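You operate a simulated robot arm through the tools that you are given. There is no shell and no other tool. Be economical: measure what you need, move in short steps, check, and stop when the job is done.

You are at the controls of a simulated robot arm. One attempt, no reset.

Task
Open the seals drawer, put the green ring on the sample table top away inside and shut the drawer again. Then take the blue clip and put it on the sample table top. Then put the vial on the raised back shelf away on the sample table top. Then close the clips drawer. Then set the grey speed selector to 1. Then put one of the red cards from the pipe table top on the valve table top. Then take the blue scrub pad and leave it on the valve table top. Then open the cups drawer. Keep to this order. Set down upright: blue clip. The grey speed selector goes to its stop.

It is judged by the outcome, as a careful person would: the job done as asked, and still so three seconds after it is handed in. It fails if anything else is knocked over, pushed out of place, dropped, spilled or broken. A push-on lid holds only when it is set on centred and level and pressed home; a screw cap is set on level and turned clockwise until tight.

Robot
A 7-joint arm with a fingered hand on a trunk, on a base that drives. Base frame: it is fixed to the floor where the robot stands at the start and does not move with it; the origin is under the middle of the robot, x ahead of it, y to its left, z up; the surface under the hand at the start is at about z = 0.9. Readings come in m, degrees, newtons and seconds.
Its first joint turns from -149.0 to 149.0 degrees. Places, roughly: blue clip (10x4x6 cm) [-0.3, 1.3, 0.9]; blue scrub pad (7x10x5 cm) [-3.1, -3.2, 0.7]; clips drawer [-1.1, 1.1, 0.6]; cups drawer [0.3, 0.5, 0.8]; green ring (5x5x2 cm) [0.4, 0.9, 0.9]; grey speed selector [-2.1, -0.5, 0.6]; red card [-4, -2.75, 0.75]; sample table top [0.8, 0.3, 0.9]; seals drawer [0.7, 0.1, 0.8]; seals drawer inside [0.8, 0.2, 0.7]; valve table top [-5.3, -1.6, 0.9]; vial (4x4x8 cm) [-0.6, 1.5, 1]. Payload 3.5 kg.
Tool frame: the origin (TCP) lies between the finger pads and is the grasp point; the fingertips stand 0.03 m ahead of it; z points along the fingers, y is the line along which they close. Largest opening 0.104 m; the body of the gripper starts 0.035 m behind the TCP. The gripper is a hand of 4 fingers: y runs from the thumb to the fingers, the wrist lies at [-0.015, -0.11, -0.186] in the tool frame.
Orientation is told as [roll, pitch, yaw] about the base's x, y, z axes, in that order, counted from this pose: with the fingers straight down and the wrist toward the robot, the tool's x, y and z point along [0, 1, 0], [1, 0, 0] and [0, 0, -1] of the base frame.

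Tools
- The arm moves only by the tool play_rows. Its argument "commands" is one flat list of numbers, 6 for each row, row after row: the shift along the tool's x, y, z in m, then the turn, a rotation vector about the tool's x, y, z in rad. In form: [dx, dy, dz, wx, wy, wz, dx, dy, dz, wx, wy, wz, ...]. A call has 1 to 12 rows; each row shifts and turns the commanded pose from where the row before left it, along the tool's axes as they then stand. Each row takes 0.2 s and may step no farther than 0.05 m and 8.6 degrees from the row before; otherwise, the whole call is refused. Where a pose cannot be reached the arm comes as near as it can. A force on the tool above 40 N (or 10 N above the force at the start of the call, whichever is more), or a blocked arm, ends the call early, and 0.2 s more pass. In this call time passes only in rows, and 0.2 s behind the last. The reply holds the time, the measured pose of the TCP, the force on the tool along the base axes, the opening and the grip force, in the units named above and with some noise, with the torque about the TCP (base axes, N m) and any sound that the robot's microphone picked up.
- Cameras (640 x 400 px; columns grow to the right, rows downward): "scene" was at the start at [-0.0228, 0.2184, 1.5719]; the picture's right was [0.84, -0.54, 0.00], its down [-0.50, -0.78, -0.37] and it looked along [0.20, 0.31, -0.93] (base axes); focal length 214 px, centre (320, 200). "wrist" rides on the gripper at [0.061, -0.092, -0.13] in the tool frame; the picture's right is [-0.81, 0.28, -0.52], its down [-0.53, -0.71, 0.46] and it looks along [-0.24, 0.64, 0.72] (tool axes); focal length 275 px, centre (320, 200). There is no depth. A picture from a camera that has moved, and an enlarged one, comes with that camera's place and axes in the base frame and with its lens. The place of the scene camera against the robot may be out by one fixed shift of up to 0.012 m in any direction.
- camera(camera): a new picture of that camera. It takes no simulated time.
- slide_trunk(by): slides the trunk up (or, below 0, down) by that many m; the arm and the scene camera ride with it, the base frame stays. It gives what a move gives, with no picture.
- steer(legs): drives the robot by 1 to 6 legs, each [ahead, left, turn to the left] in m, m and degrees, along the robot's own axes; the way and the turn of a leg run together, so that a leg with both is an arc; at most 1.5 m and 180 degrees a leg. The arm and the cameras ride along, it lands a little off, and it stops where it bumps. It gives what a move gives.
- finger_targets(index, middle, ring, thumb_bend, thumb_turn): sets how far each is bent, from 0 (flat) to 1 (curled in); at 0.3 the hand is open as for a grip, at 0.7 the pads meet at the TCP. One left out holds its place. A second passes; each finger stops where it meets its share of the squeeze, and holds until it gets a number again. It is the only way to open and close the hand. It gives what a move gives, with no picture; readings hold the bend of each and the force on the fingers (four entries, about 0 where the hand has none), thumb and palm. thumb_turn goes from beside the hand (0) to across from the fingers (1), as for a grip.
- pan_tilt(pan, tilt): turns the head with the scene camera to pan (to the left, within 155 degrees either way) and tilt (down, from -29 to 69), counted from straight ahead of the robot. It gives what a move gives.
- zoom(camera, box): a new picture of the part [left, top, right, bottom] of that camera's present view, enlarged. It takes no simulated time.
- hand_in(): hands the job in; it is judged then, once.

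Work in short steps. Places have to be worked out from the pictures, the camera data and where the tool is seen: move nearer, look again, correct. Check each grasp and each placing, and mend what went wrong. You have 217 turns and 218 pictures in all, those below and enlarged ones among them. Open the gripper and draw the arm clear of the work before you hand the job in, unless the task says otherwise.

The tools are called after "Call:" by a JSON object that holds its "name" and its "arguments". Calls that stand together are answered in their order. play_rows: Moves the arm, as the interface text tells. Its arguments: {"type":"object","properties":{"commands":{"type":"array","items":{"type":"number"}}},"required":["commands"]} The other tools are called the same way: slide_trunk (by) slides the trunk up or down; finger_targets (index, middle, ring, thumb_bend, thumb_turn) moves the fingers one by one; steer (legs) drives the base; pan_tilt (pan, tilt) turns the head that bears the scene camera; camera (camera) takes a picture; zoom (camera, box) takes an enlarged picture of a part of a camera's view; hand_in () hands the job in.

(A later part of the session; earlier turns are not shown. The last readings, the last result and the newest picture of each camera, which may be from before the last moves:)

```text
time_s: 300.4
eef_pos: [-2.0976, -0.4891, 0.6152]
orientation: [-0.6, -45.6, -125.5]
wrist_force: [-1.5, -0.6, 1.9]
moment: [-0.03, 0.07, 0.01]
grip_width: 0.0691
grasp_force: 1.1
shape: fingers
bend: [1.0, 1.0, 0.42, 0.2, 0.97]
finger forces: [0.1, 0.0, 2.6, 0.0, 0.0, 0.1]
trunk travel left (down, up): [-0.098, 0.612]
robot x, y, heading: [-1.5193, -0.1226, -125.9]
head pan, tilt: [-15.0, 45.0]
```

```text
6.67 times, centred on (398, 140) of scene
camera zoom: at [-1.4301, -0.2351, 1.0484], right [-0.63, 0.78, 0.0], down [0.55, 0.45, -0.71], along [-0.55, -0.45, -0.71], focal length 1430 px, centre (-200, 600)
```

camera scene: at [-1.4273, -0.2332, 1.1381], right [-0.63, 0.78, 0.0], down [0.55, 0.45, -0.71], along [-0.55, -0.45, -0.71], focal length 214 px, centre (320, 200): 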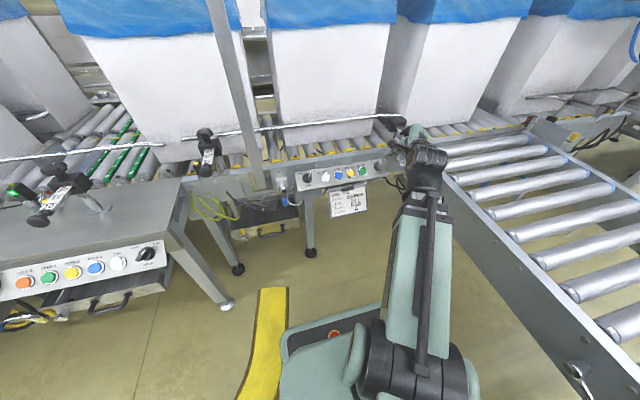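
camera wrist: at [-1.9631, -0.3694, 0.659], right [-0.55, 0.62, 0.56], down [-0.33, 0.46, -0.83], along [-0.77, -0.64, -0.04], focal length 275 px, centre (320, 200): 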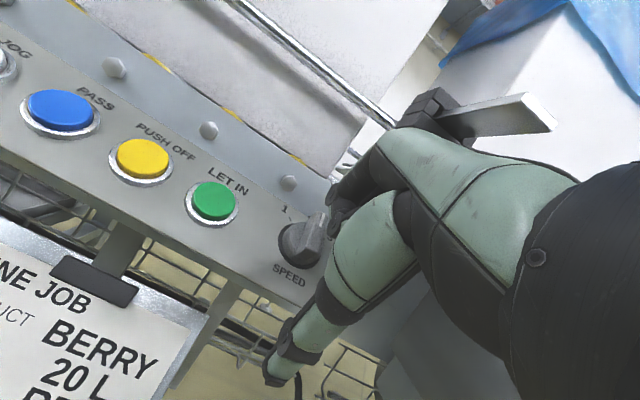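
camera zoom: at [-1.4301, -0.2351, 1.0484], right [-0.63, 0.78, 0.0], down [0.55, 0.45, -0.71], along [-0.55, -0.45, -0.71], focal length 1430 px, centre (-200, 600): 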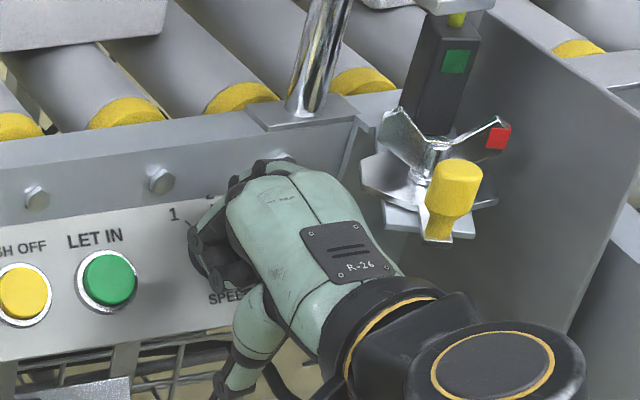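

The ring finger now bears on the bar (2.6 N). I keep sweeping left.

Call:
{"name": "play_rows", "arguments": {"commands": [0.005, 0, 0, 0, 0, 0, 0.005, 0, 0, 0, 0, 0, 0.005, -0.002, 0, 0, 0, 0]}}

Call:
{"name": "camera", "arguments": {"camera": "wrist"}}

```text
time_s: 301.2
eef_pos: [-2.0854, -0.4963, 0.6154]
orientation: [-0.4, -45.7, -125.6]
wrist_force: [-5.0, 0.3, 2.0]
moment: [-0.06, 0.03, -0.17]
grip_width: 0.0693
grasp_force: 3.1
shape: fingers
bend: [1.0, 1.0, 0.41, 0.2, 0.97]
finger forces: [0.0, 0.0, 5.8, 0.0, 0.0, 0.0]
trunk travel left (down, up): [-0.098, 0.612]
robot x, y, heading: [-1.5227, -0.1203, -125.8]
head pan, tilt: [-15.0, 45.0]
```

```text
69 pictures are left
camera wrist: at [-1.9422, -0.4044, 0.6406], right [-0.55, 0.62, 0.56], down [-0.33, 0.46, -0.83], along [-0.77, -0.64, -0.04], focal length 275 px, centre (320, 200)
```

wrist: 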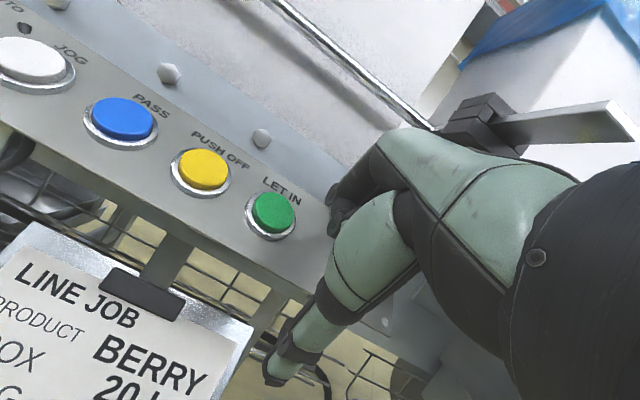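

Call:
{"name": "play_rows", "arguments": {"commands": [0.004, -0.003, 0, 0, 0, 0, 0.004, -0.003, 0, 0, 0, 0]}}

```text
time_s: 301.8
eef_pos: [-2.0745, -0.5, 0.6097]
orientation: [-0.5, -45.6, -125.4]
wrist_force: [-1.4, -3.5, 2.9]
moment: [-0.02, 0.11, 0.15]
grip_width: 0.069
grasp_force: 1.8
shape: fingers
bend: [1.0, 1.0, 0.4, 0.2, 0.97]
finger forces: [0.0, 0.0, 3.7, 0.1, 0.0, 0.0]
trunk travel left (down, up): [-0.098, 0.612]
robot x, y, heading: [-1.5207, -0.1196, -125.7]
head pan, tilt: [-15.0, 45.0]
```

I retract outward and check the knob.

Call:
{"name": "play_rows", "arguments": {"commands": [0, 0, -0.03, 0, 0, 0, 0, 0, -0.04, 0, 0, 0, 0, 0, -0.04, 0, 0, 0]}}

Call:
{"name": "zoom", "arguments": {"camera": "wrist", "box": [200, 150, 360, 330]}}

Call:
{"name": "zoom", "arguments": {"camera": "scene", "box": [340, 110, 436, 170]}}

```text
time_s: 302.6
eef_pos: [-2.0375, -0.438, 0.6899]
orientation: [-0.4, -45.6, -125.4]
wrist_force: [0.1, 0.0, -0.5]
moment: [-0.04, 0.03, 0.02]
grip_width: 0.0692
grasp_force: 0.0
shape: fingers
bend: [1.0, 1.0, 0.45, 0.2, 0.97]
finger forces: [0.0, 0.0, 0.0, 0.1, 0.0, 0.0]
out of reach, approached as far as the arm can: row 3
trunk travel left (down, up): [-0.098, 0.612]
robot x, y, heading: [-1.5261, -0.1188, -126.0]
head pan, tilt: [-15.0, 45.0]
```

```text
2.22 times, centred on (280, 240) of wrist
camera zoom: at [-1.8956, -0.3447, 0.7163], right [-0.55, 0.62, 0.56], down [-0.33, 0.46, -0.83], along [-0.76, -0.64, -0.05], focal length 612 px, centre (409, 111)
```

zoom: 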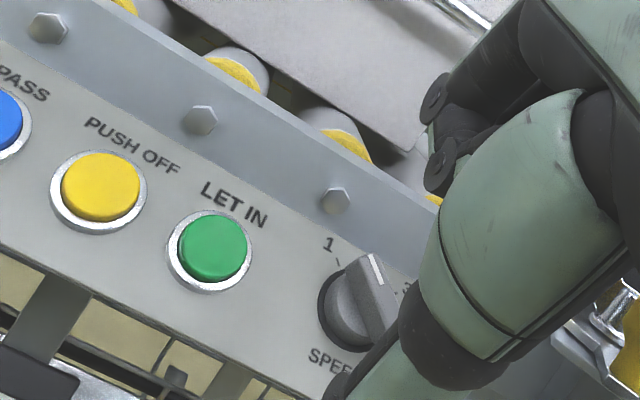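

```text
6.67 times, centred on (388, 140) of scene
camera zoom: at [-1.4302, -0.2351, 1.0483], right [-0.63, 0.78, 0.0], down [0.55, 0.45, -0.71], along [-0.55, -0.45, -0.71], focal length 1430 px, centre (-133, 600)
```

zoom: 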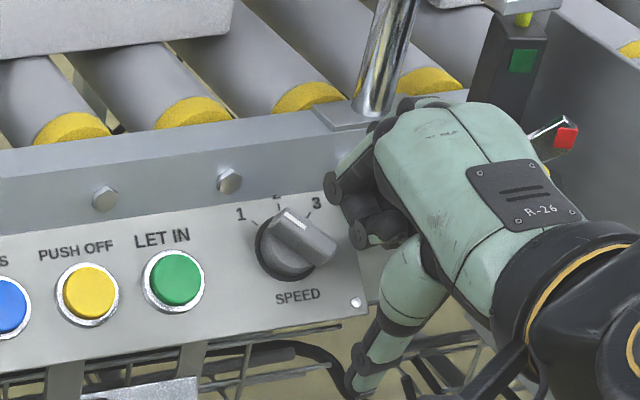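

The knob has turned most of the way toward 1, but not surely to the stop. I repeat the push a bit higher on the bar and farther left.

Call:
{"name": "play_rows", "arguments": {"commands": [-0.019, 0.0087, 0.03, 0, 0, 0, 0, 0, 0.035, 0, 0, 0, 0, 0, 0.025, 0, 0, 0, 0, 0, 0.018, 0, 0, 0]}}

Call:
{"name": "play_rows", "arguments": {"commands": [0.006, 0, 0, 0, 0, 0, 0.006, 0, 0, 0, 0, 0, 0.006, 0, 0, 0, 0, 0, 0.005, 0, 0, 0, 0, 0, 0.005, 0, 0, 0, 0, 0]}}

```text
time_s: 303.6
eef_pos: [-2.1029, -0.494, 0.6207]
orientation: [-0.5, -45.7, -125.5]
wrist_force: [-0.7, 0.0, -0.1]
moment: [-0.02, 0.02, 0.01]
grip_width: 0.0689
grasp_force: 0.0
shape: fingers
bend: [1.0, 1.0, 0.45, 0.2, 0.97]
finger forces: [0.1, 0.0, 0.1, 0.0, 0.0, 0.0]
trunk travel left (down, up): [-0.098, 0.612]
robot x, y, heading: [-1.5218, -0.1204, -126.1]
head pan, tilt: [-15.0, 45.0]
```

```text
time_s: 304.8
eef_pos: [-2.08, -0.5098, 0.6217]
orientation: [-0.4, -45.7, -125.5]
wrist_force: [0.6, -0.2, -0.9]
moment: [0.01, -0.03, 0.02]
grip_width: 0.0691
grasp_force: 0.0
shape: fingers
bend: [1.0, 1.0, 0.45, 0.2, 0.97]
finger forces: [0.0, 0.0, 0.0, 0.0, 0.0, 0.0]
trunk travel left (down, up): [-0.098, 0.612]
robot x, y, heading: [-1.5227, -0.1216, -125.9]
head pan, tilt: [-15.0, 45.0]
```

Call:
{"name": "play_rows", "arguments": {"commands": [0.005, 0, 0, 0, 0, 0, 0.005, -0.002, 0, 0, 0, 0, 0.003, -0.004, 0, 0, 0, 0, 0.002, -0.005, 0, 0, 0, 0]}}

Call:
{"name": "zoom", "arguments": {"camera": "scene", "box": [340, 110, 436, 170]}}

```text
time_s: 305.8
eef_pos: [-2.0634, -0.5128, 0.6133]
orientation: [-0.3, -45.6, -125.6]
wrist_force: [-0.4, -0.2, -0.4]
moment: [0.0, 0.03, 0.03]
grip_width: 0.069
grasp_force: 0.1
shape: fingers
bend: [1.0, 1.0, 0.45, 0.2, 0.97]
finger forces: [0.1, 0.0, 0.0, 0.0, 0.0, 0.0]
trunk travel left (down, up): [-0.098, 0.612]
robot x, y, heading: [-1.5228, -0.1219, -125.9]
head pan, tilt: [-15.0, 45.0]
```

```text
6.67 times, centred on (388, 140) of scene
camera zoom: at [-1.4301, -0.2351, 1.0483], right [-0.63, 0.78, 0.0], down [0.55, 0.45, -0.71], along [-0.55, -0.45, -0.71], focal length 1430 px, centre (-133, 600)
```

zoom: 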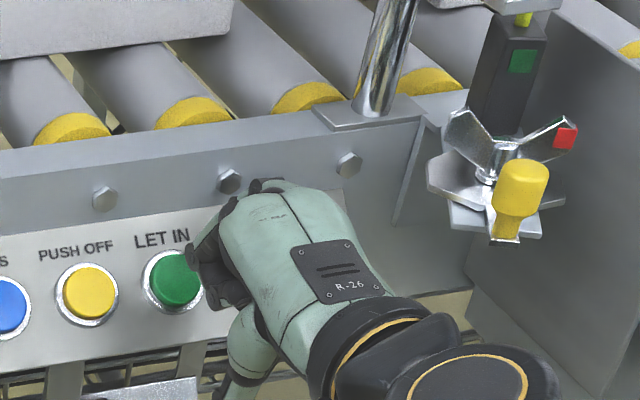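

No contact on that pass (above the bar). I retract 3.5 cm, go back right, re-enter 1 cm lower, and sweep left until resistance.

Call:
{"name": "play_rows", "arguments": {"commands": [0, 0, -0.035, 0, 0, 0, -0.04, 0, 0, 0, 0, 0, 0, 0, 0.02, 0, 0, 0, 0, 0, 0.015, 0, 0, 0]}}

Call:
{"name": "play_rows", "arguments": {"commands": [0.005, 0, 0, 0, 0, 0, 0.005, 0, 0, 0, 0, 0, 0.005, 0, 0, 0, 0, 0, 0.005, 0, 0, 0, 0, 0]}}

Call:
{"name": "play_rows", "arguments": {"commands": [0.005, 0, 0, 0, 0, 0, 0.004, 0, 0, 0, 0, 0]}}

```text
time_s: 306.8
eef_pos: [-2.0942, -0.4868, 0.6184]
orientation: [-0.3, -46.1, -125.7]
wrist_force: [16.0, 23.7, 26.8]
moment: [-0.82, 1.52, -0.82]
grip_width: 0.0688
grasp_force: 19.6
shape: fingers
bend: [1.0, 1.0, 0.41, 0.2, 0.97]
finger forces: [0.1, 0.1, 39.1, 0.0, 0.0, 0.0]
trunk travel left (down, up): [-0.098, 0.612]
robot x, y, heading: [-1.523, -0.1225, -125.8]
head pan, tilt: [-15.0, 45.0]
```

```text
time_s: 307.8
eef_pos: [-2.08, -0.5046, 0.6113]
orientation: [-0.3, -45.6, -125.3]
wrist_force: [0.0, -0.7, 0.9]
moment: [-0.02, 0.06, 0.07]
grip_width: 0.0691
grasp_force: 1.0
shape: fingers
bend: [1.0, 1.0, 0.43, 0.2, 0.97]
finger forces: [0.0, 0.1, 1.3, 0.0, 0.1, 0.0]
trunk travel left (down, up): [-0.098, 0.612]
robot x, y, heading: [-1.5242, -0.1209, -125.7]
head pan, tilt: [-15.0, 45.0]
```

```text
time_s: 308.4
eef_pos: [-2.0727, -0.5053, 0.6128]
orientation: [-0.5, -45.6, -125.5]
wrist_force: [-1.0, 0.3, 0.4]
moment: [0.02, -0.01, 0.01]
grip_width: 0.0691
grasp_force: 0.1
shape: fingers
bend: [1.0, 1.0, 0.45, 0.2, 0.97]
finger forces: [0.1, 0.0, 0.0, 0.1, 0.0, 0.1]
trunk travel left (down, up): [-0.098, 0.612]
robot x, y, heading: [-1.5192, -0.1224, -125.9]
head pan, tilt: [-15.0, 45.0]
```

It landed on top of the bar and slid off. I retract and inspect the knob again.

Call:
{"name": "play_rows", "arguments": {"commands": [0, 0, -0.035, 0, 0, 0, 0.01, 0, -0.035, 0, 0, 0]}}

Call:
{"name": "zoom", "arguments": {"camera": "wrist", "box": [230, 170, 390, 330]}}

Call:
{"name": "zoom", "arguments": {"camera": "scene", "box": [340, 110, 436, 170]}}

```text
time_s: 309.0
eef_pos: [-2.0353, -0.4723, 0.6636]
orientation: [-0.5, -45.6, -125.6]
wrist_force: [-0.5, 0.2, 0.3]
moment: [0.01, -0.01, 0.02]
grip_width: 0.0688
grasp_force: 0.1
shape: fingers
bend: [1.0, 1.0, 0.45, 0.2, 0.97]
finger forces: [0.0, 0.1, 0.0, 0.0, 0.0, 0.1]
trunk travel left (down, up): [-0.098, 0.612]
robot x, y, heading: [-1.5252, -0.1218, -125.9]
head pan, tilt: [-15.0, 45.0]
```

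```text
2.50 times, centred on (310, 250) of wrist
camera zoom: at [-1.8936, -0.3793, 0.6887], right [-0.55, 0.62, 0.56], down [-0.33, 0.46, -0.83], along [-0.76, -0.64, -0.04], focal length 688 px, centre (345, 75)
```

zoom: 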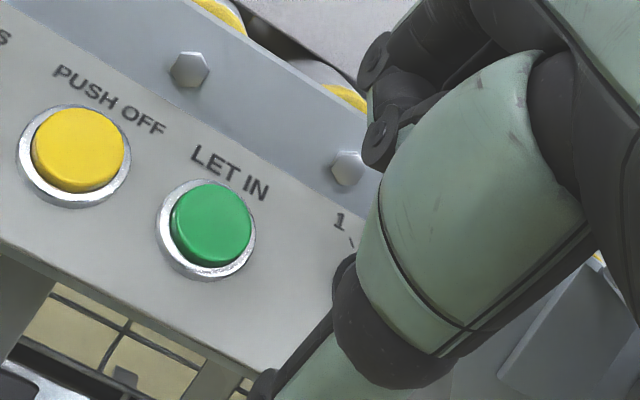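

```text
6.67 times, centred on (388, 140) of scene
camera zoom: at [-1.4302, -0.2351, 1.0483], right [-0.63, 0.78, 0.0], down [0.55, 0.45, -0.71], along [-0.55, -0.45, -0.71], focal length 1430 px, centre (-133, 600)
```

zoom: 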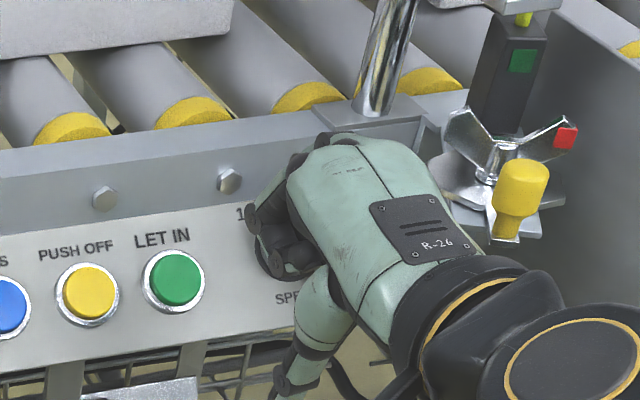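

The hand hides the knob, so I rely on the first push, which worked: enter well right of the bar and sweep left, this time farther.

Call:
{"name": "play_rows", "arguments": {"commands": [-0.026, 0.002, 0, 0, 0, 0, -0.025, 0, 0, 0, 0, 0, 0, 0, 0.03, 0, 0, 0, 0, 0, 0.025, 0, 0, 0, 0, 0, 0.014, 0, 0, 0]}}

Call:
{"name": "play_rows", "arguments": {"commands": [0.006, 0, 0, 0, 0, 0, 0.006, 0, 0, 0, 0, 0, 0.006, 0, 0, 0, 0, 0, 0.005, 0, 0, 0, 0, 0]}}

Call:
{"name": "play_rows", "arguments": {"commands": [0.005, -0.001, 0, 0, 0, 0, 0.005, -0.001, 0, 0, 0, 0]}}

```text
time_s: 310.2
eef_pos: [-2.105, -0.4818, 0.617]
orientation: [-0.4, -45.7, -125.6]
wrist_force: [0.4, -0.3, -1.2]
moment: [-0.02, 0.02, -0.02]
grip_width: 0.0689
grasp_force: 0.1
shape: fingers
bend: [1.0, 1.0, 0.45, 0.2, 0.97]
finger forces: [0.0, 0.1, 0.1, 0.0, 0.1, 0.1]
trunk travel left (down, up): [-0.098, 0.612]
robot x, y, heading: [-1.5231, -0.1228, -125.9]
head pan, tilt: [-15.0, 45.0]
```

```text
time_s: 311.2
eef_pos: [-2.0876, -0.4968, 0.6161]
orientation: [-0.3, -45.5, -125.5]
wrist_force: [-2.3, -0.9, 2.3]
moment: [-0.05, 0.04, -0.03]
grip_width: 0.069
grasp_force: 1.5
shape: fingers
bend: [1.0, 1.0, 0.42, 0.2, 0.97]
finger forces: [0.0, 0.0, 3.1, 0.1, 0.0, 0.1]
trunk travel left (down, up): [-0.098, 0.612]
robot x, y, heading: [-1.5228, -0.121, -126.1]
head pan, tilt: [-15.0, 45.0]
```

```text
time_s: 311.8
eef_pos: [-2.0776, -0.5007, 0.6134]
orientation: [-0.4, -45.6, -125.5]
wrist_force: [-1.0, -0.6, 0.8]
moment: [-0.01, 0.06, 0.07]
grip_width: 0.0689
grasp_force: 1.2
shape: fingers
bend: [1.0, 1.0, 0.43, 0.2, 0.97]
finger forces: [0.0, 0.0, 1.6, 0.1, 0.0, 0.0]
trunk travel left (down, up): [-0.098, 0.612]
robot x, y, heading: [-1.523, -0.1232, -125.7]
head pan, tilt: [-15.0, 45.0]
```

The ring finger tends to slide over. Better: squeeze the knob between the finger row (above) and thumb (below); with the bar leaning toward 1, squeezing will drive it on to the stop. I retract and set up.

Call:
{"name": "play_rows", "arguments": {"commands": [0, 0, -0.035, 0, 0, 0, 0, 0, -0.03, 0, 0, 0, -0.018, 0.013, 0, 0, 0, 0, -0.0185, 0.014, 0, 0, 0, 0]}}

Call:
{"name": "finger_targets", "arguments": {"index": 0.48, "middle": 0.48, "ring": 0.48, "thumb_bend": 0.42}}

Call:
{"name": "camera", "arguments": {"camera": "wrist"}}

```text
time_s: 312.8
eef_pos: [-2.0929, -0.456, 0.6786]
orientation: [-0.6, -45.6, -125.5]
wrist_force: [-0.3, -0.4, -0.7]
moment: [-0.03, -0.01, 0.02]
grip_width: 0.0691
grasp_force: 0.1
shape: fingers
bend: [1.0, 1.0, 0.45, 0.2, 0.97]
finger forces: [0.1, 0.1, 0.1, 0.0, 0.0, 0.0]
trunk travel left (down, up): [-0.098, 0.612]
robot x, y, heading: [-1.5231, -0.1213, -125.8]
head pan, tilt: [-15.0, 45.0]
```

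```text
time_s: 313.8
eef_pos: [-2.0913, -0.4584, 0.679]
orientation: [-0.4, -45.6, -125.5]
wrist_force: [-0.1, -1.0, 0.9]
moment: [-0.01, 0.03, -0.01]
grip_width: 0.065
grasp_force: 0.0
shape: fingers
bend: [0.48, 0.48, 0.48, 0.42, 0.99]
finger forces: [0.1, 0.0, 0.0, 0.0, 0.1, 0.1]
trunk travel left (down, up): [-0.098, 0.612]
robot x, y, heading: [-1.5212, -0.1221, -126.2]
head pan, tilt: [-15.0, 45.0]
```

```text
63 pictures are left
camera wrist: at [-1.9491, -0.3643, 0.7044], right [-0.55, 0.62, 0.56], down [-0.33, 0.46, -0.83], along [-0.77, -0.64, -0.04], focal length 275 px, centre (320, 200)
```

wrist: 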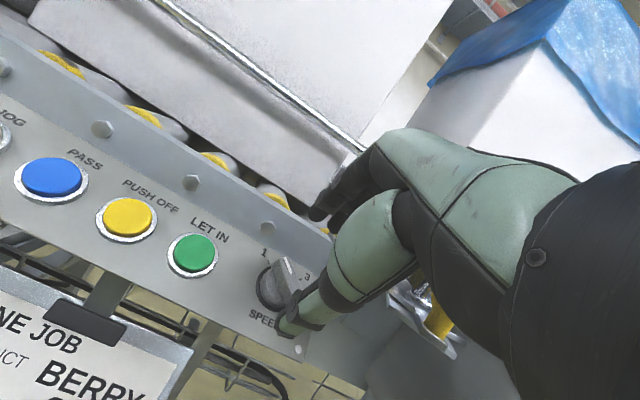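

Call:
{"name": "zoom", "arguments": {"camera": "wrist", "box": [230, 210, 350, 350]}}

```text
2.86 times, centred on (290, 280) of wrist
camera zoom: at [-1.9491, -0.3643, 0.7044], right [-0.55, 0.62, 0.56], down [-0.33, 0.46, -0.83], along [-0.77, -0.64, -0.04], focal length 786 px, centre (406, -29)
```

zoom: 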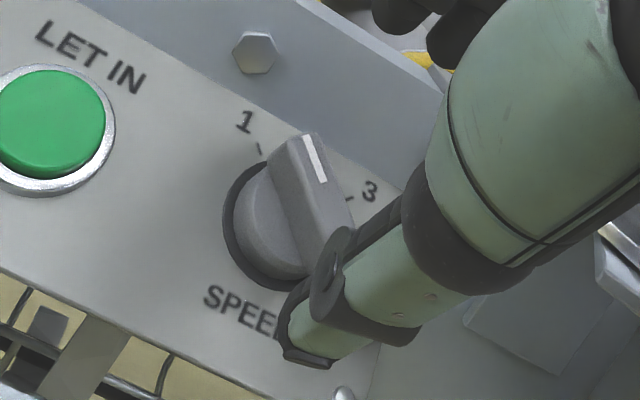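

The bar now parallels the "1" tick. To make sure it is hard on its stop I squeeze as planned: advance and close gently.

Call:
{"name": "play_rows", "arguments": {"commands": [0, 0, 0.02, 0, 0, 0, 0, 0, 0.015, 0, 0, 0, 0, 0, 0.01, 0, 0, 0]}}

Call:
{"name": "finger_targets", "arguments": {"index": 0.62, "middle": 0.62, "ring": 0.62, "thumb_bend": 0.6}}

Call:
{"name": "zoom", "arguments": {"camera": "wrist", "box": [230, 180, 370, 350]}}

```text
time_s: 314.6
eef_pos: [-2.1096, -0.4835, 0.6486]
orientation: [-0.5, -45.6, -125.6]
wrist_force: [0.4, 0.4, 1.3]
moment: [-0.01, -0.04, -0.03]
grip_width: 0.0651
grasp_force: 0.0
shape: fingers
bend: [0.48, 0.48, 0.48, 0.42, 0.99]
finger forces: [0.0, 0.0, 0.0, 0.0, 0.1, 0.0]
trunk travel left (down, up): [-0.098, 0.612]
robot x, y, heading: [-1.5206, -0.1189, -125.5]
head pan, tilt: [-15.0, 45.0]
```

```text
time_s: 315.6
eef_pos: [-2.1096, -0.4832, 0.6478]
orientation: [-0.4, -45.6, -125.6]
wrist_force: [-0.6, -0.9, 0.5]
moment: [-0.02, 0.01, 0.02]
grip_width: 0.0263
grasp_force: 0.6
shape: fingers
bend: [0.6, 0.62, 0.62, 0.6, 1.0]
finger forces: [1.2, 0.1, 0.0, 0.0, 0.0, 0.0]
trunk travel left (down, up): [-0.098, 0.612]
robot x, y, heading: [-1.5238, -0.1213, -125.8]
head pan, tilt: [-15.0, 45.0]
```

```text
2.35 times, centred on (300, 265) of wrist
camera zoom: at [-1.9682, -0.3908, 0.6733], right [-0.55, 0.62, 0.56], down [-0.33, 0.46, -0.83], along [-0.77, -0.64, -0.04], focal length 648 px, centre (367, 47)
```

zoom: 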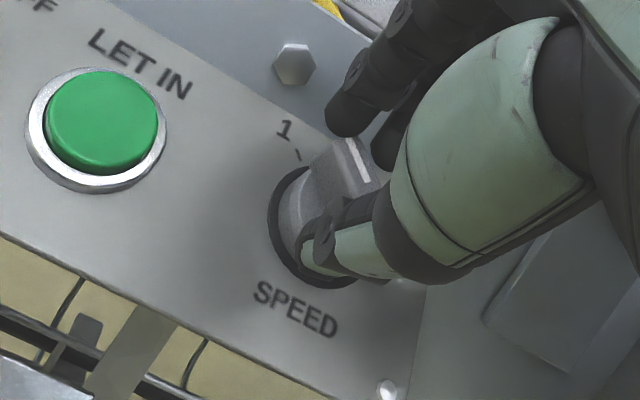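

Index bears above the bar's upper end, thumb left of its lower end: both drive it counter-clockwise. I squeeze further.

Call:
{"name": "finger_targets", "arguments": {"index": 0.72, "middle": 0.7, "ring": 0.65, "thumb_bend": 0.72}}

Call:
{"name": "zoom", "arguments": {"camera": "wrist", "box": [230, 180, 370, 350]}}

```text
time_s: 316.6
eef_pos: [-2.1109, -0.4828, 0.6468]
orientation: [-0.4, -45.7, -125.5]
wrist_force: [-2.0, -7.4, 6.4]
moment: [-0.22, 0.16, 0.05]
grip_width: 0.0105
grasp_force: 6.9
shape: fingers
bend: [0.6, 0.67, 0.65, 0.71, 1.0]
finger forces: [8.0, 3.8, 0.0, 0.0, 1.8, 0.0]
trunk travel left (down, up): [-0.098, 0.612]
robot x, y, heading: [-1.5248, -0.1213, -125.8]
head pan, tilt: [-15.0, 45.0]
```

```text
2.35 times, centred on (300, 265) of wrist
camera zoom: at [-1.9681, -0.391, 0.6734], right [-0.55, 0.62, 0.56], down [-0.33, 0.45, -0.83], along [-0.77, -0.64, -0.04], focal length 648 px, centre (367, 47)
```

zoom: 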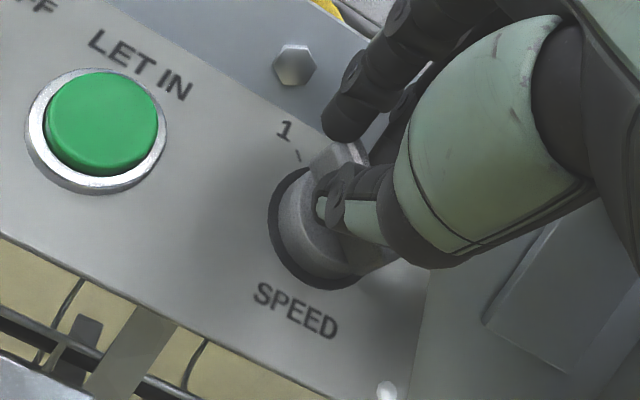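

I open and retract to inspect.

Call:
{"name": "finger_targets", "arguments": {"index": 0.45, "middle": 0.45, "ring": 0.45, "thumb_bend": 0.35}}

Call:
{"name": "play_rows", "arguments": {"commands": [0, 0, -0.03, 0, 0, 0, 0, 0, -0.03, 0, 0, 0]}}

Call:
{"name": "zoom", "arguments": {"camera": "wrist", "box": [230, 210, 350, 350]}}

```text
time_s: 317.6
eef_pos: [-2.1112, -0.4828, 0.6461]
orientation: [-0.4, -45.5, -125.5]
wrist_force: [-0.1, -0.1, -0.5]
moment: [-0.03, 0.04, -0.01]
grip_width: 0.0771
grasp_force: 0.2
shape: fingers
bend: [0.45, 0.45, 0.45, 0.35, 0.98]
finger forces: [0.0, 0.0, 0.1, 0.0, 0.1, 0.1]
trunk travel left (down, up): [-0.098, 0.612]
robot x, y, heading: [-1.5205, -0.1209, -125.9]
head pan, tilt: [-15.0, 45.0]
```

```text
time_s: 318.2
eef_pos: [-2.0849, -0.4486, 0.6883]
orientation: [-0.5, -45.6, -125.6]
wrist_force: [0.3, -0.2, -0.6]
moment: [0.02, -0.01, 0.01]
grip_width: 0.0776
grasp_force: 0.1
shape: fingers
bend: [0.45, 0.45, 0.45, 0.35, 0.98]
finger forces: [0.0, 0.0, 0.0, 0.0, 0.0, 0.0]
trunk travel left (down, up): [-0.098, 0.612]
robot x, y, heading: [-1.5245, -0.1216, -126.0]
head pan, tilt: [-15.0, 45.0]
```

```text
2.86 times, centred on (290, 280) of wrist
camera zoom: at [-1.9426, -0.3558, 0.7147], right [-0.55, 0.62, 0.56], down [-0.33, 0.45, -0.83], along [-0.77, -0.64, -0.04], focal length 786 px, centre (406, -29)
```

zoom: 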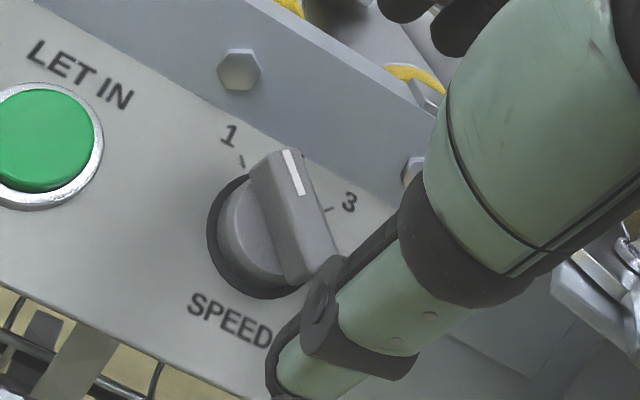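

The bar now lines up with the 1 tick (slightly past it), and the index was blocked at 8 N. I give one more firmer squeeze to confirm it is at the stop.

Call:
{"name": "play_rows", "arguments": {"commands": [0.006, 0, 0.03, 0, 0, 0, 0, 0, 0.03, 0, 0, 0]}}

Call:
{"name": "finger_targets", "arguments": {"index": 0.8, "middle": 0.8, "thumb_bend": 0.7}}

Call:
{"name": "finger_targets", "arguments": {"index": 0.42, "middle": 0.42, "ring": 0.42, "thumb_bend": 0.35}}

Call:
{"name": "play_rows", "arguments": {"commands": [0, 0, -0.03, 0, 0, 0, -0.006, 0, -0.03, 0, 0, 0]}}

Call:
{"name": "zoom", "arguments": {"camera": "wrist", "box": [230, 210, 350, 350]}}

```text
time_s: 318.8
eef_pos: [-2.1062, -0.4868, 0.6472]
orientation: [-0.6, -45.6, -125.5]
wrist_force: [0.2, 0.6, 0.2]
moment: [-0.03, -0.02, 0.04]
grip_width: 0.0775
grasp_force: 0.1
shape: fingers
bend: [0.45, 0.45, 0.45, 0.35, 0.98]
finger forces: [0.0, 0.1, 0.0, 0.0, 0.0, 0.0]
trunk travel left (down, up): [-0.098, 0.612]
robot x, y, heading: [-1.5228, -0.1245, -125.9]
head pan, tilt: [-15.0, 45.0]
```

```text
time_s: 319.8
eef_pos: [-2.1051, -0.4882, 0.6468]
orientation: [-0.4, -45.8, -125.6]
wrist_force: [-8.4, -5.1, 6.0]
moment: [-0.16, 0.19, -0.03]
grip_width: 0.0019
grasp_force: 5.3
shape: fingers
bend: [0.79, 0.63, 0.45, 0.67, 1.0]
finger forces: [0.1, 10.3, 0.1, 0.0, 0.0, 0.0]
trunk travel left (down, up): [-0.098, 0.612]
robot x, y, heading: [-1.5255, -0.1207, -125.9]
head pan, tilt: [-15.0, 45.0]
```

```text
time_s: 320.8
eef_pos: [-2.1062, -0.4874, 0.648]
orientation: [-0.4, -45.6, -125.4]
wrist_force: [-0.3, 0.7, -0.4]
moment: [0.02, 0.02, -0.01]
grip_width: 0.0814
grasp_force: 0.0
shape: fingers
bend: [0.42, 0.42, 0.42, 0.35, 0.98]
finger forces: [0.1, 0.0, 0.1, 0.0, 0.1, 0.1]
trunk travel left (down, up): [-0.098, 0.612]
robot x, y, heading: [-1.5256, -0.1222, -125.5]
head pan, tilt: [-15.0, 45.0]
```

```text
time_s: 321.4
eef_pos: [-2.0847, -0.448, 0.6883]
orientation: [-0.5, -45.6, -125.7]
wrist_force: [-0.1, 0.7, 0.7]
moment: [0.01, -0.01, -0.03]
grip_width: 0.0814
grasp_force: 0.1
shape: fingers
bend: [0.42, 0.42, 0.42, 0.35, 0.98]
finger forces: [0.0, 0.0, 0.0, 0.0, 0.0, 0.0]
trunk travel left (down, up): [-0.098, 0.612]
robot x, y, heading: [-1.5251, -0.12, -126.0]
head pan, tilt: [-15.0, 45.0]
```

```text
2.86 times, centred on (290, 280) of wrist
camera zoom: at [-1.9425, -0.3561, 0.715], right [-0.55, 0.62, 0.56], down [-0.33, 0.45, -0.83], along [-0.77, -0.64, -0.04], focal length 786 px, centre (406, -29)
```

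zoom: 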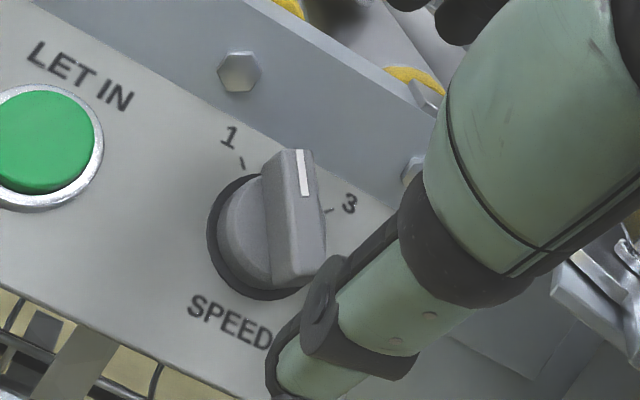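

That squeeze knocked it back a little (finger on the wrong side). I'll use the thumb as a rigid pusher instead: fingers tucked, thumb left of the bar's lower end, sweeping right.

Call:
{"name": "finger_targets", "arguments": {"index": 1, "middle": 1, "ring": 1, "thumb_bend": 0.5}}

Call:
{"name": "play_rows", "arguments": {"commands": [0.02, 0.004, 0, 0, 0, 0, 0, 0, 0.03, 0, 0, 0, 0, 0, 0.025, 0, 0, 0, 0, 0, 0.012, 0, 0, 0]}}

Call:
{"name": "zoom", "arguments": {"camera": "wrist", "box": [250, 180, 390, 350]}}

```text
time_s: 322.4
eef_pos: [-2.0849, -0.448, 0.6887]
orientation: [-0.4, -45.6, -125.5]
wrist_force: [0.5, 0.3, 1.1]
moment: [-0.02, -0.03, 0.01]
grip_width: 0.0553
grasp_force: 0.0
shape: fingers
bend: [1.0, 1.0, 1.0, 0.5, 1.0]
finger forces: [0.0, 0.1, 0.1, 0.1, 0.0, 0.0]
trunk travel left (down, up): [-0.098, 0.612]
robot x, y, heading: [-1.5245, -0.1213, -125.8]
head pan, tilt: [-15.0, 45.0]
```

```text
time_s: 323.4
eef_pos: [-2.0985, -0.5007, 0.6466]
orientation: [-0.4, -45.6, -125.5]
wrist_force: [0.0, -0.3, 0.7]
moment: [0.01, 0.01, 0.0]
grip_width: 0.0553
grasp_force: 0.1
shape: fingers
bend: [1.0, 1.0, 1.0, 0.5, 1.0]
finger forces: [0.0, 0.1, 0.1, 0.0, 0.0, 0.1]
trunk travel left (down, up): [-0.098, 0.612]
robot x, y, heading: [-1.5215, -0.1241, -125.8]
head pan, tilt: [-15.0, 45.0]
```

```text
2.35 times, centred on (320, 265) of wrist
camera zoom: at [-1.9561, -0.4085, 0.6708], right [-0.55, 0.62, 0.56], down [-0.33, 0.45, -0.83], along [-0.76, -0.64, -0.04], focal length 648 px, centre (320, 47)
```

zoom: 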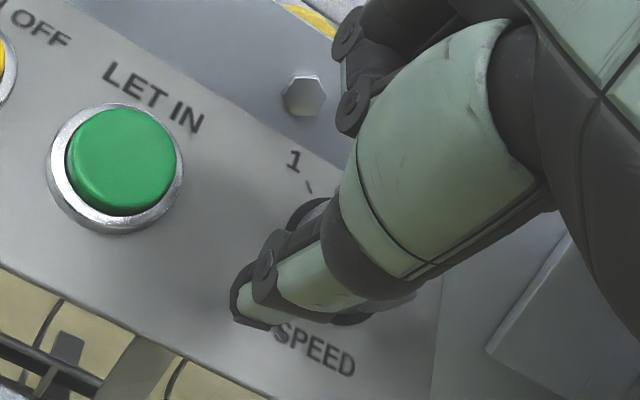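

Thumb is left of the knob's lower part. I sweep right in 5 mm steps.

Call:
{"name": "play_rows", "arguments": {"commands": [-0.005, 0, 0, 0, 0, 0, -0.005, 0, 0, 0, 0, 0, -0.005, 0, 0, 0, 0, 0]}}

Call:
{"name": "zoom", "arguments": {"camera": "wrist", "box": [230, 180, 370, 350]}}

```text
time_s: 324.2
eef_pos: [-2.1099, -0.4917, 0.6451]
orientation: [-0.4, -45.6, -125.5]
wrist_force: [0.8, 0.6, 0.0]
moment: [-0.02, 0.02, -0.04]
grip_width: 0.0551
grasp_force: 0.1
shape: fingers
bend: [1.0, 1.0, 1.0, 0.5, 1.0]
finger forces: [0.1, 0.0, 0.0, 0.1, 0.0, 0.0]
trunk travel left (down, up): [-0.098, 0.612]
robot x, y, heading: [-1.5238, -0.1204, -126.0]
head pan, tilt: [-15.0, 45.0]
```

```text
2.35 times, centred on (300, 265) of wrist
camera zoom: at [-1.9684, -0.3995, 0.6709], right [-0.55, 0.62, 0.56], down [-0.33, 0.45, -0.83], along [-0.77, -0.64, -0.04], focal length 648 px, centre (367, 47)
```

zoom: 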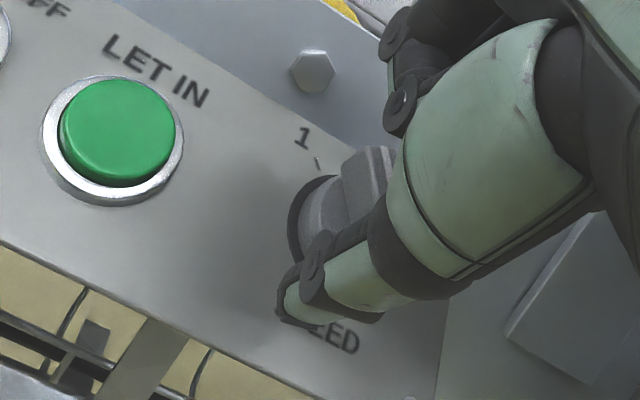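

Thumb is a bit low. I shift left, up 9 mm, and sweep right again.

Call:
{"name": "play_rows", "arguments": {"commands": [0.01, 0, 0, 0, 0, 0, 0, 0.009, 0, 0, 0, 0, -0.005, 0, 0, 0, 0, 0, -0.005, 0, 0, 0, 0, 0, -0.005, 0, 0, 0, 0, 0]}}

Call:
{"name": "zoom", "arguments": {"camera": "wrist", "box": [230, 180, 370, 350]}}

```text
time_s: 325.4
eef_pos: [-2.1185, -0.4942, 0.6521]
orientation: [-0.5, -45.6, -125.5]
wrist_force: [0.3, -0.8, -0.3]
moment: [-0.01, -0.01, 0.03]
grip_width: 0.0556
grasp_force: 0.2
shape: fingers
bend: [1.0, 1.0, 1.0, 0.5, 1.0]
finger forces: [0.0, 0.0, 0.0, 0.1, 0.0, 0.1]
trunk travel left (down, up): [-0.098, 0.612]
robot x, y, heading: [-1.5231, -0.1212, -125.8]
head pan, tilt: [-15.0, 45.0]
```

```text
2.35 times, centred on (300, 265) of wrist
camera zoom: at [-1.9761, -0.4021, 0.6775], right [-0.55, 0.62, 0.56], down [-0.33, 0.46, -0.83], along [-0.76, -0.64, -0.04], focal length 648 px, centre (367, 47)
```

zoom: 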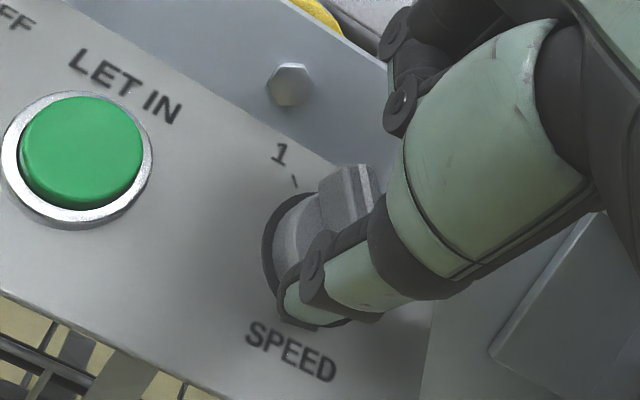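

Call:
{"name": "play_rows", "arguments": {"commands": [0, 0, 0.005, 0, 0, 0, -0.005, 0, 0, 0, 0, 0, -0.005, 0, 0, 0, 0, 0]}}

Call:
{"name": "zoom", "arguments": {"camera": "wrist", "box": [230, 180, 370, 350]}}

```text
time_s: 326.2
eef_pos: [-2.1248, -0.4921, 0.6491]
orientation: [-0.5, -45.8, -125.4]
wrist_force: [33.3, 1.9, -3.8]
moment: [-0.41, 1.3, -3.21]
grip_width: 0.056
grasp_force: 14.9
shape: fingers
bend: [1.0, 1.0, 1.0, 0.49, 0.99]
finger forces: [0.0, 0.0, 0.0, 0.0, 1.1, 27.5]
trunk travel left (down, up): [-0.098, 0.612]
robot x, y, heading: [-1.52, -0.122, -125.9]
head pan, tilt: [-15.0, 45.0]
```

```text
2.35 times, centred on (300, 265) of wrist
camera zoom: at [-1.9836, -0.3989, 0.6743], right [-0.55, 0.62, 0.56], down [-0.34, 0.45, -0.83], along [-0.76, -0.64, -0.04], focal length 648 px, centre (367, 47)
```

zoom: 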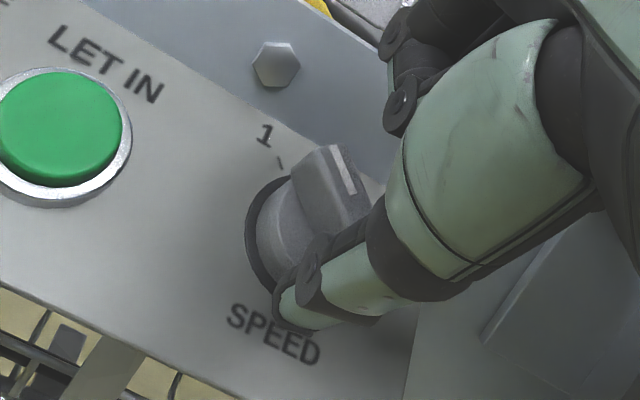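

The bar has swung on, but my palm presses the lever. I ease left, retract and inspect from the same viewpoint as before.

Call:
{"name": "play_rows", "arguments": {"commands": [0.008, 0, 0, 0, 0, 0, 0, 0, -0.03, 0, 0, 0, 0, 0, -0.035, 0, 0, 0]}}

Call:
{"name": "zoom", "arguments": {"camera": "wrist", "box": [230, 210, 350, 350]}}

Call:
{"name": "zoom", "arguments": {"camera": "scene", "box": [355, 115, 435, 165]}}

```text
time_s: 327.0
eef_pos: [-2.094, -0.4587, 0.6941]
orientation: [-0.5, -45.6, -125.6]
wrist_force: [0.8, 0.0, -0.5]
moment: [0.02, 0.02, 0.04]
grip_width: 0.0553
grasp_force: 0.0
shape: fingers
bend: [1.0, 1.0, 1.0, 0.5, 1.0]
finger forces: [0.0, 0.0, 0.0, 0.0, 0.0, 0.0]
trunk travel left (down, up): [-0.098, 0.612]
robot x, y, heading: [-1.5203, -0.124, -125.8]
head pan, tilt: [-15.0, 45.0]
```

```text
2.86 times, centred on (290, 280) of wrist
camera zoom: at [-1.953, -0.3668, 0.7201], right [-0.55, 0.62, 0.56], down [-0.33, 0.46, -0.83], along [-0.77, -0.64, -0.04], focal length 786 px, centre (406, -29)
```

zoom: 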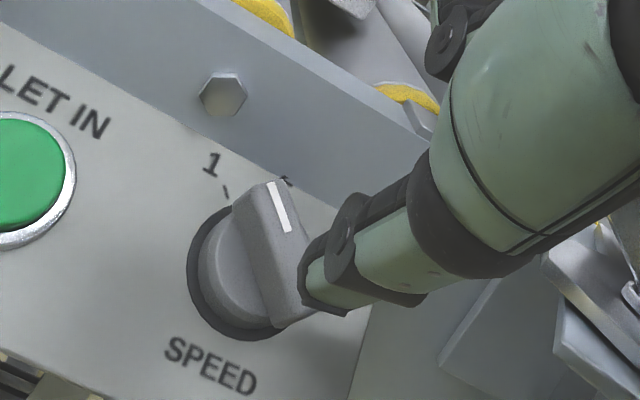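

```text
8.00 times, centred on (395, 140) of scene
camera zoom: at [-1.4304, -0.2352, 1.0483], right [-0.63, 0.78, 0.0], down [0.55, 0.45, -0.71], along [-0.55, -0.45, -0.71], focal length 1716 px, centre (-280, 680)
```

zoom: 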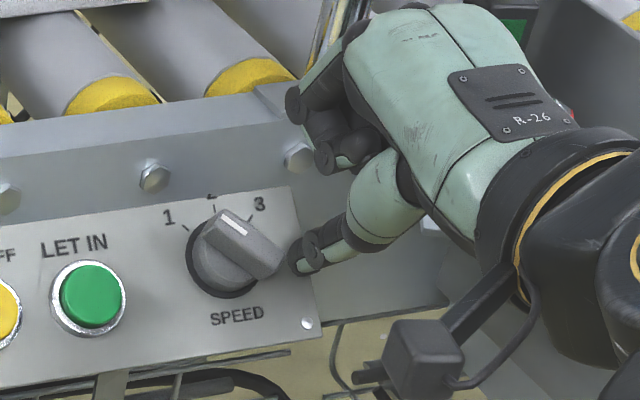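

By geometry the ticks sit at ±45° and the bar is now at 45° toward 1, so the selector is at 1. I raise away and check the neighbouring lever was not displaced.

Call:
{"name": "play_rows", "arguments": {"commands": [0, 0, -0.03, 0, 0, 0]}}

Call:
{"name": "slide_trunk", "arguments": {"by": 0.25}}

Call:
{"name": "steer", "arguments": {"legs": [[-0.15, 0, 0]]}}

Call:
{"name": "zoom", "arguments": {"camera": "scene", "box": [300, 100, 460, 220]}}

```text
time_s: 327.4
eef_pos: [-2.0828, -0.4415, 0.7157]
orientation: [-0.5, -45.6, -125.7]
wrist_force: [-0.3, -0.3, -0.5]
moment: [0.03, 0.01, -0.06]
grip_width: 0.0552
grasp_force: 0.1
shape: fingers
bend: [1.0, 1.0, 1.0, 0.5, 1.0]
finger forces: [0.0, 0.1, 0.0, 0.1, 0.0, 0.0]
trunk travel left (down, up): [-0.098, 0.612]
robot x, y, heading: [-1.5236, -0.1269, -125.9]
head pan, tilt: [-15.0, 45.0]
```

```text
time_s: 329.9
eef_pos: [-2.0824, -0.4423, 0.9659]
orientation: [-0.4, -45.6, -125.5]
wrist_force: [0.3, 0.7, -0.8]
moment: [0.05, -0.03, 0.0]
grip_width: 0.0552
grasp_force: 0.2
shape: fingers
bend: [1.0, 1.0, 1.0, 0.5, 1.0]
finger forces: [0.0, 0.1, 0.1, 0.0, 0.1, 0.0]
trunk travel left (down, up): [-0.348, 0.362]
robot x, y, heading: [-1.5242, -0.124, -125.8]
head pan, tilt: [-15.0, 45.0]
```

```text
time_s: 331.3
eef_pos: [-1.9948, -0.3205, 0.9645]
orientation: [-0.4, -45.6, -125.5]
wrist_force: [-1.0, -0.3, -0.8]
moment: [-0.01, 0.05, 0.04]
grip_width: 0.0555
grasp_force: 0.1
shape: fingers
bend: [1.0, 1.0, 1.0, 0.5, 1.0]
finger forces: [0.0, 0.0, 0.1, 0.1, 0.0, 0.0]
trunk travel left (down, up): [-0.348, 0.362]
robot x, y, heading: [-1.4341, 0.002, -125.6]
head pan, tilt: [-15.0, 45.0]
```

```text
3.33 times, centred on (380, 160) of scene
camera zoom: at [-1.3425, -0.1136, 1.2983], right [-0.63, 0.78, 0.0], down [0.55, 0.45, -0.71], along [-0.55, -0.45, -0.71], focal length 715 px, centre (120, 333)
```

zoom: 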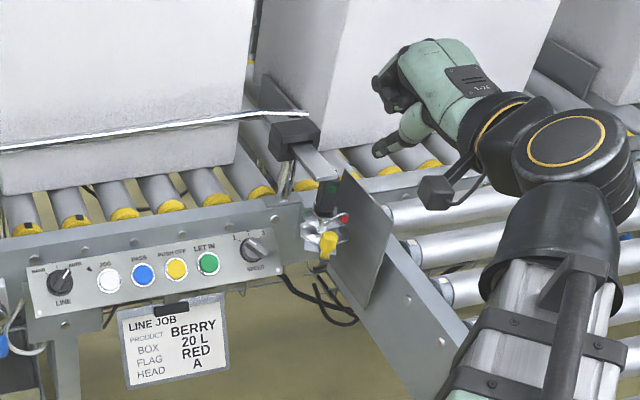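

All intact, SPEED at 1. Next targets lie beyond the line. I straighten and centre the hand, raise the trunk and look around for a route.

Call:
{"name": "steer", "arguments": {"legs": [[-0.25, 0, 0]]}}

Call:
{"name": "slide_trunk", "arguments": {"by": 0.35}}

Call:
{"name": "play_rows", "arguments": {"commands": [0, 0, 0, 0.131, 0, 0, 0, 0, 0, 0.131, 0, 0, 0, 0, 0, 0.131, 0, 0, 0, 0, 0, 0.131, 0, 0, 0, 0, 0, 0.131, 0, 0, 0, 0, 0, 0.131, 0, 0, 0.045, 0, 0, 0, 0, 0, 0.045, 0, 0, 0, 0, 0, 0.045, 0, 0, 0, 0, 0, 0.045, 0, 0, 0, 0, 0, 0.045, 0, 0, 0, 0, 0]}}

Call:
{"name": "pan_tilt", "arguments": {"pan": -50, "tilt": 12}}

Call:
{"name": "camera", "arguments": {"camera": "scene"}}

Call:
{"name": "pan_tilt", "arguments": {"pan": 30, "tilt": 12}}

Call:
{"name": "camera", "arguments": {"camera": "scene"}}

```text
time_s: 333.1
eef_pos: [-1.8475, -0.1167, 0.9647]
orientation: [-0.4, -45.6, -125.6]
wrist_force: [-0.7, 0.0, 0.0]
moment: [0.0, 0.0, 0.0]
grip_width: 0.0552
grasp_force: 0.1
shape: fingers
bend: [1.0, 1.0, 1.0, 0.5, 1.0]
finger forces: [0.0, 0.1, 0.1, 0.1, 0.1, 0.0]
trunk travel left (down, up): [-0.348, 0.362]
robot x, y, heading: [-1.2916, 0.1997, -125.6]
head pan, tilt: [-15.0, 45.0]
```

```text
time_s: 336.6
eef_pos: [-1.8488, -0.1172, 1.3154]
orientation: [-0.4, -45.6, -125.5]
wrist_force: [0.6, -0.3, -0.2]
moment: [0.01, 0.02, -0.03]
grip_width: 0.0554
grasp_force: 0.1
shape: fingers
bend: [1.0, 1.0, 1.0, 0.5, 1.0]
finger forces: [0.1, 0.0, 0.0, 0.0, 0.0, 0.0]
trunk travel left (down, up): [-0.698, 0.012]
robot x, y, heading: [-1.2886, 0.2053, -125.7]
head pan, tilt: [-15.0, 45.0]
```

```text
time_s: 339.0
eef_pos: [-1.6676, -0.2491, 1.3134]
orientation: [-0.2, -0.7, -125.9]
wrist_force: [0.2, 0.6, 0.2]
moment: [0.0, 0.0, 0.01]
grip_width: 0.0552
grasp_force: 0.0
shape: fingers
bend: [1.0, 1.0, 1.0, 0.5, 1.0]
finger forces: [0.1, 0.1, 0.0, 0.0, 0.0, 0.1]
trunk travel left (down, up): [-0.698, 0.012]
robot x, y, heading: [-1.2875, 0.2017, -125.9]
head pan, tilt: [-15.0, 45.0]
```

```text
time_s: 340.0
eef_pos: [-1.6672, -0.2486, 1.3128]
orientation: [-0.4, -0.6, -125.9]
wrist_force: [0.5, -0.2, -0.3]
moment: [0.02, -0.02, -0.01]
grip_width: 0.0553
grasp_force: 0.1
shape: fingers
bend: [1.0, 1.0, 1.0, 0.5, 1.0]
finger forces: [0.1, 0.1, 0.1, 0.0, 0.0, 0.0]
trunk travel left (down, up): [-0.698, 0.012]
robot x, y, heading: [-1.2859, 0.2044, -125.7]
head pan, tilt: [-50.0, 12.0]
```

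```text
50 pictures are left
camera scene: at [-1.2256, 0.1342, 1.7], right [-0.07, 1.0, 0.0], down [0.21, 0.02, -0.98], along [-0.98, -0.07, -0.21], focal length 214 px, centre (320, 200)
```

scene: 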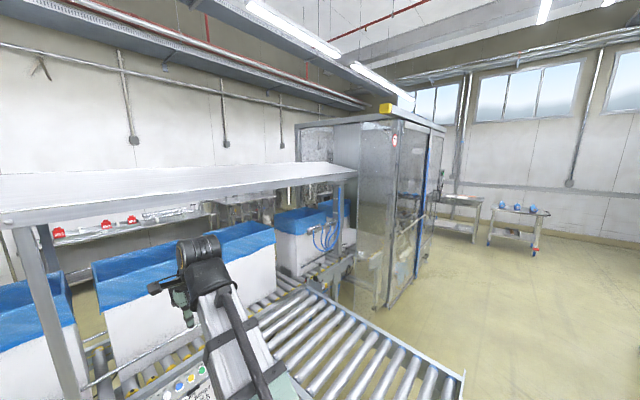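

```text
time_s: 341.5
eef_pos: [-1.6683, -0.2482, 1.3136]
orientation: [-0.2, -0.7, -125.9]
wrist_force: [0.2, 0.9, -0.6]
moment: [-0.06, -0.04, 0.0]
grip_width: 0.055
grasp_force: 0.0
shape: fingers
bend: [1.0, 1.0, 1.0, 0.5, 1.0]
finger forces: [0.0, 0.1, 0.0, 0.1, 0.1, 0.0]
trunk travel left (down, up): [-0.698, 0.012]
robot x, y, heading: [-1.2887, 0.1999, -125.7]
head pan, tilt: [30.0, 12.0]
```

```text
49 pictures are left
camera scene: at [-1.1422, 0.0483, 1.7], right [-0.99, 0.1, 0.0], down [0.02, 0.21, -0.98], along [-0.1, -0.97, -0.21], focal length 214 px, centre (320, 200)
```

scene: 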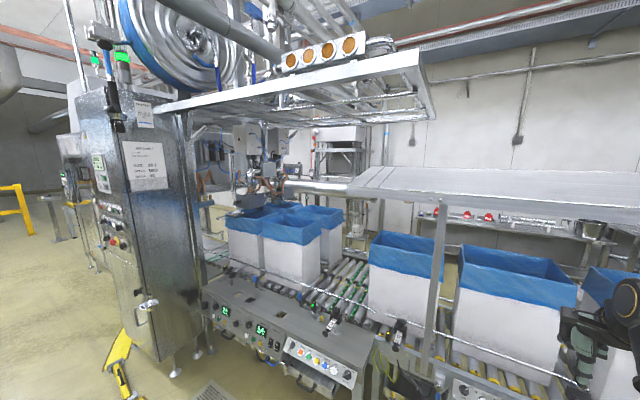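

The targets stand along the far wall behind the line; the way round is past the enclosure at the left end. I turn to face that way and drive along the aisle.

Call:
{"name": "steer", "arguments": {"legs": [[-0.25, 0.25, 0], [0, 0, -90], [0.3, -0.18, 0], [1.5, 0, 0], [1.3, 0.15, 0]]}}

Call:
{"name": "pan_tilt", "arguments": {"pan": 35, "tilt": 15}}

Call:
{"name": "camera", "arguments": {"camera": "scene"}}

```text
time_s: 362.7
eef_pos: [-3.8951, 2.4708, 1.3123]
orientation: [-0.4, -0.6, 144.2]
wrist_force: [-0.6, 0.2, 0.0]
moment: [0.0, -0.02, 0.0]
grip_width: 0.0553
grasp_force: 0.0
shape: fingers
bend: [1.0, 1.0, 1.0, 0.5, 1.0]
finger forces: [0.0, 0.0, 0.0, 0.1, 0.0, 0.0]
trunk travel left (down, up): [-0.698, 0.012]
robot x, y, heading: [-3.4442, 2.093, 144.2]
head pan, tilt: [30.0, 12.0]
```

```text
time_s: 363.3
eef_pos: [-3.8946, 2.4705, 1.3145]
orientation: [-0.4, -0.5, 144.2]
wrist_force: [-0.5, 0.6, 0.0]
moment: [-0.01, 0.04, 0.02]
grip_width: 0.0556
grasp_force: 0.1
shape: fingers
bend: [1.0, 1.0, 1.0, 0.5, 1.0]
finger forces: [0.0, 0.0, 0.0, 0.0, 0.1, 0.0]
trunk travel left (down, up): [-0.698, 0.012]
robot x, y, heading: [-3.4409, 2.0956, 144.2]
head pan, tilt: [35.0, 15.0]
```

```text
48 pictures are left
camera scene: at [-3.6065, 1.9309, 1.6952], right [0.01, 1.0, 0.0], down [0.26, 0.0, -0.97], along [-0.97, 0.01, -0.26], focal length 214 px, centre (320, 200)
```

scene: 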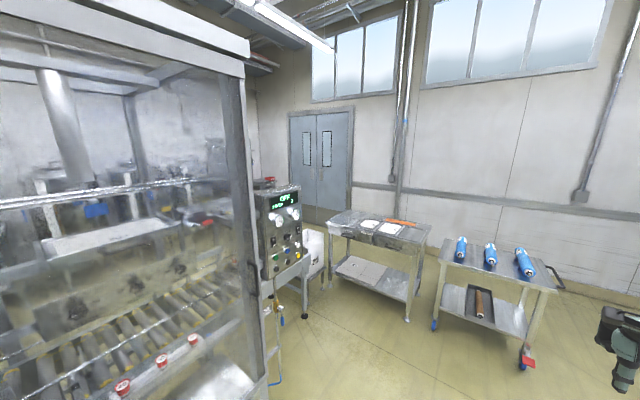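

The gap between the enclosure's end and the tables must be checked; I move ahead and look left.

Call:
{"name": "steer", "arguments": {"legs": [[0.9, 0, 0]]}}

Call:
{"name": "pan_tilt", "arguments": {"pan": 65, "tilt": 25}}

Call:
{"name": "camera", "arguments": {"camera": "scene"}}

```text
time_s: 368.1
eef_pos: [-4.6335, 3.0028, 1.3136]
orientation: [-0.3, -0.6, 144.2]
wrist_force: [0.2, -0.4, -0.4]
moment: [-0.01, 0.0, 0.03]
grip_width: 0.0552
grasp_force: 0.1
shape: fingers
bend: [1.0, 1.0, 1.0, 0.5, 1.0]
finger forces: [0.1, 0.0, 0.1, 0.0, 0.0, 0.0]
trunk travel left (down, up): [-0.698, 0.012]
robot x, y, heading: [-4.1815, 2.6235, 144.3]
head pan, tilt: [35.0, 15.0]
```

```text
time_s: 369.1
eef_pos: [-4.6332, 3.0021, 1.3131]
orientation: [-0.3, -0.6, 144.2]
wrist_force: [0.4, -0.9, 0.7]
moment: [-0.05, -0.03, 0.01]
grip_width: 0.0553
grasp_force: 0.0
shape: fingers
bend: [1.0, 1.0, 1.0, 0.5, 1.0]
finger forces: [0.0, 0.0, 0.0, 0.0, 0.0, 0.0]
trunk travel left (down, up): [-0.698, 0.012]
robot x, y, heading: [-4.1802, 2.6218, 144.2]
head pan, tilt: [65.0, 25.0]
```

```text
47 pictures are left
camera scene: at [-4.3315, 2.4158, 1.6789], right [-0.49, 0.87, 0.0], down [0.37, 0.21, -0.91], along [-0.79, -0.44, -0.42], focal length 214 px, centre (320, 200)
```

scene: 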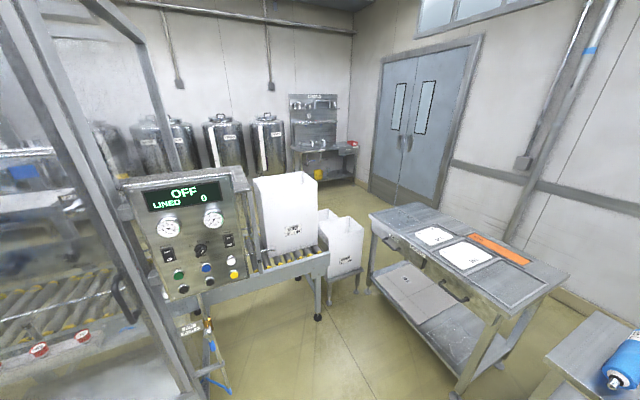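

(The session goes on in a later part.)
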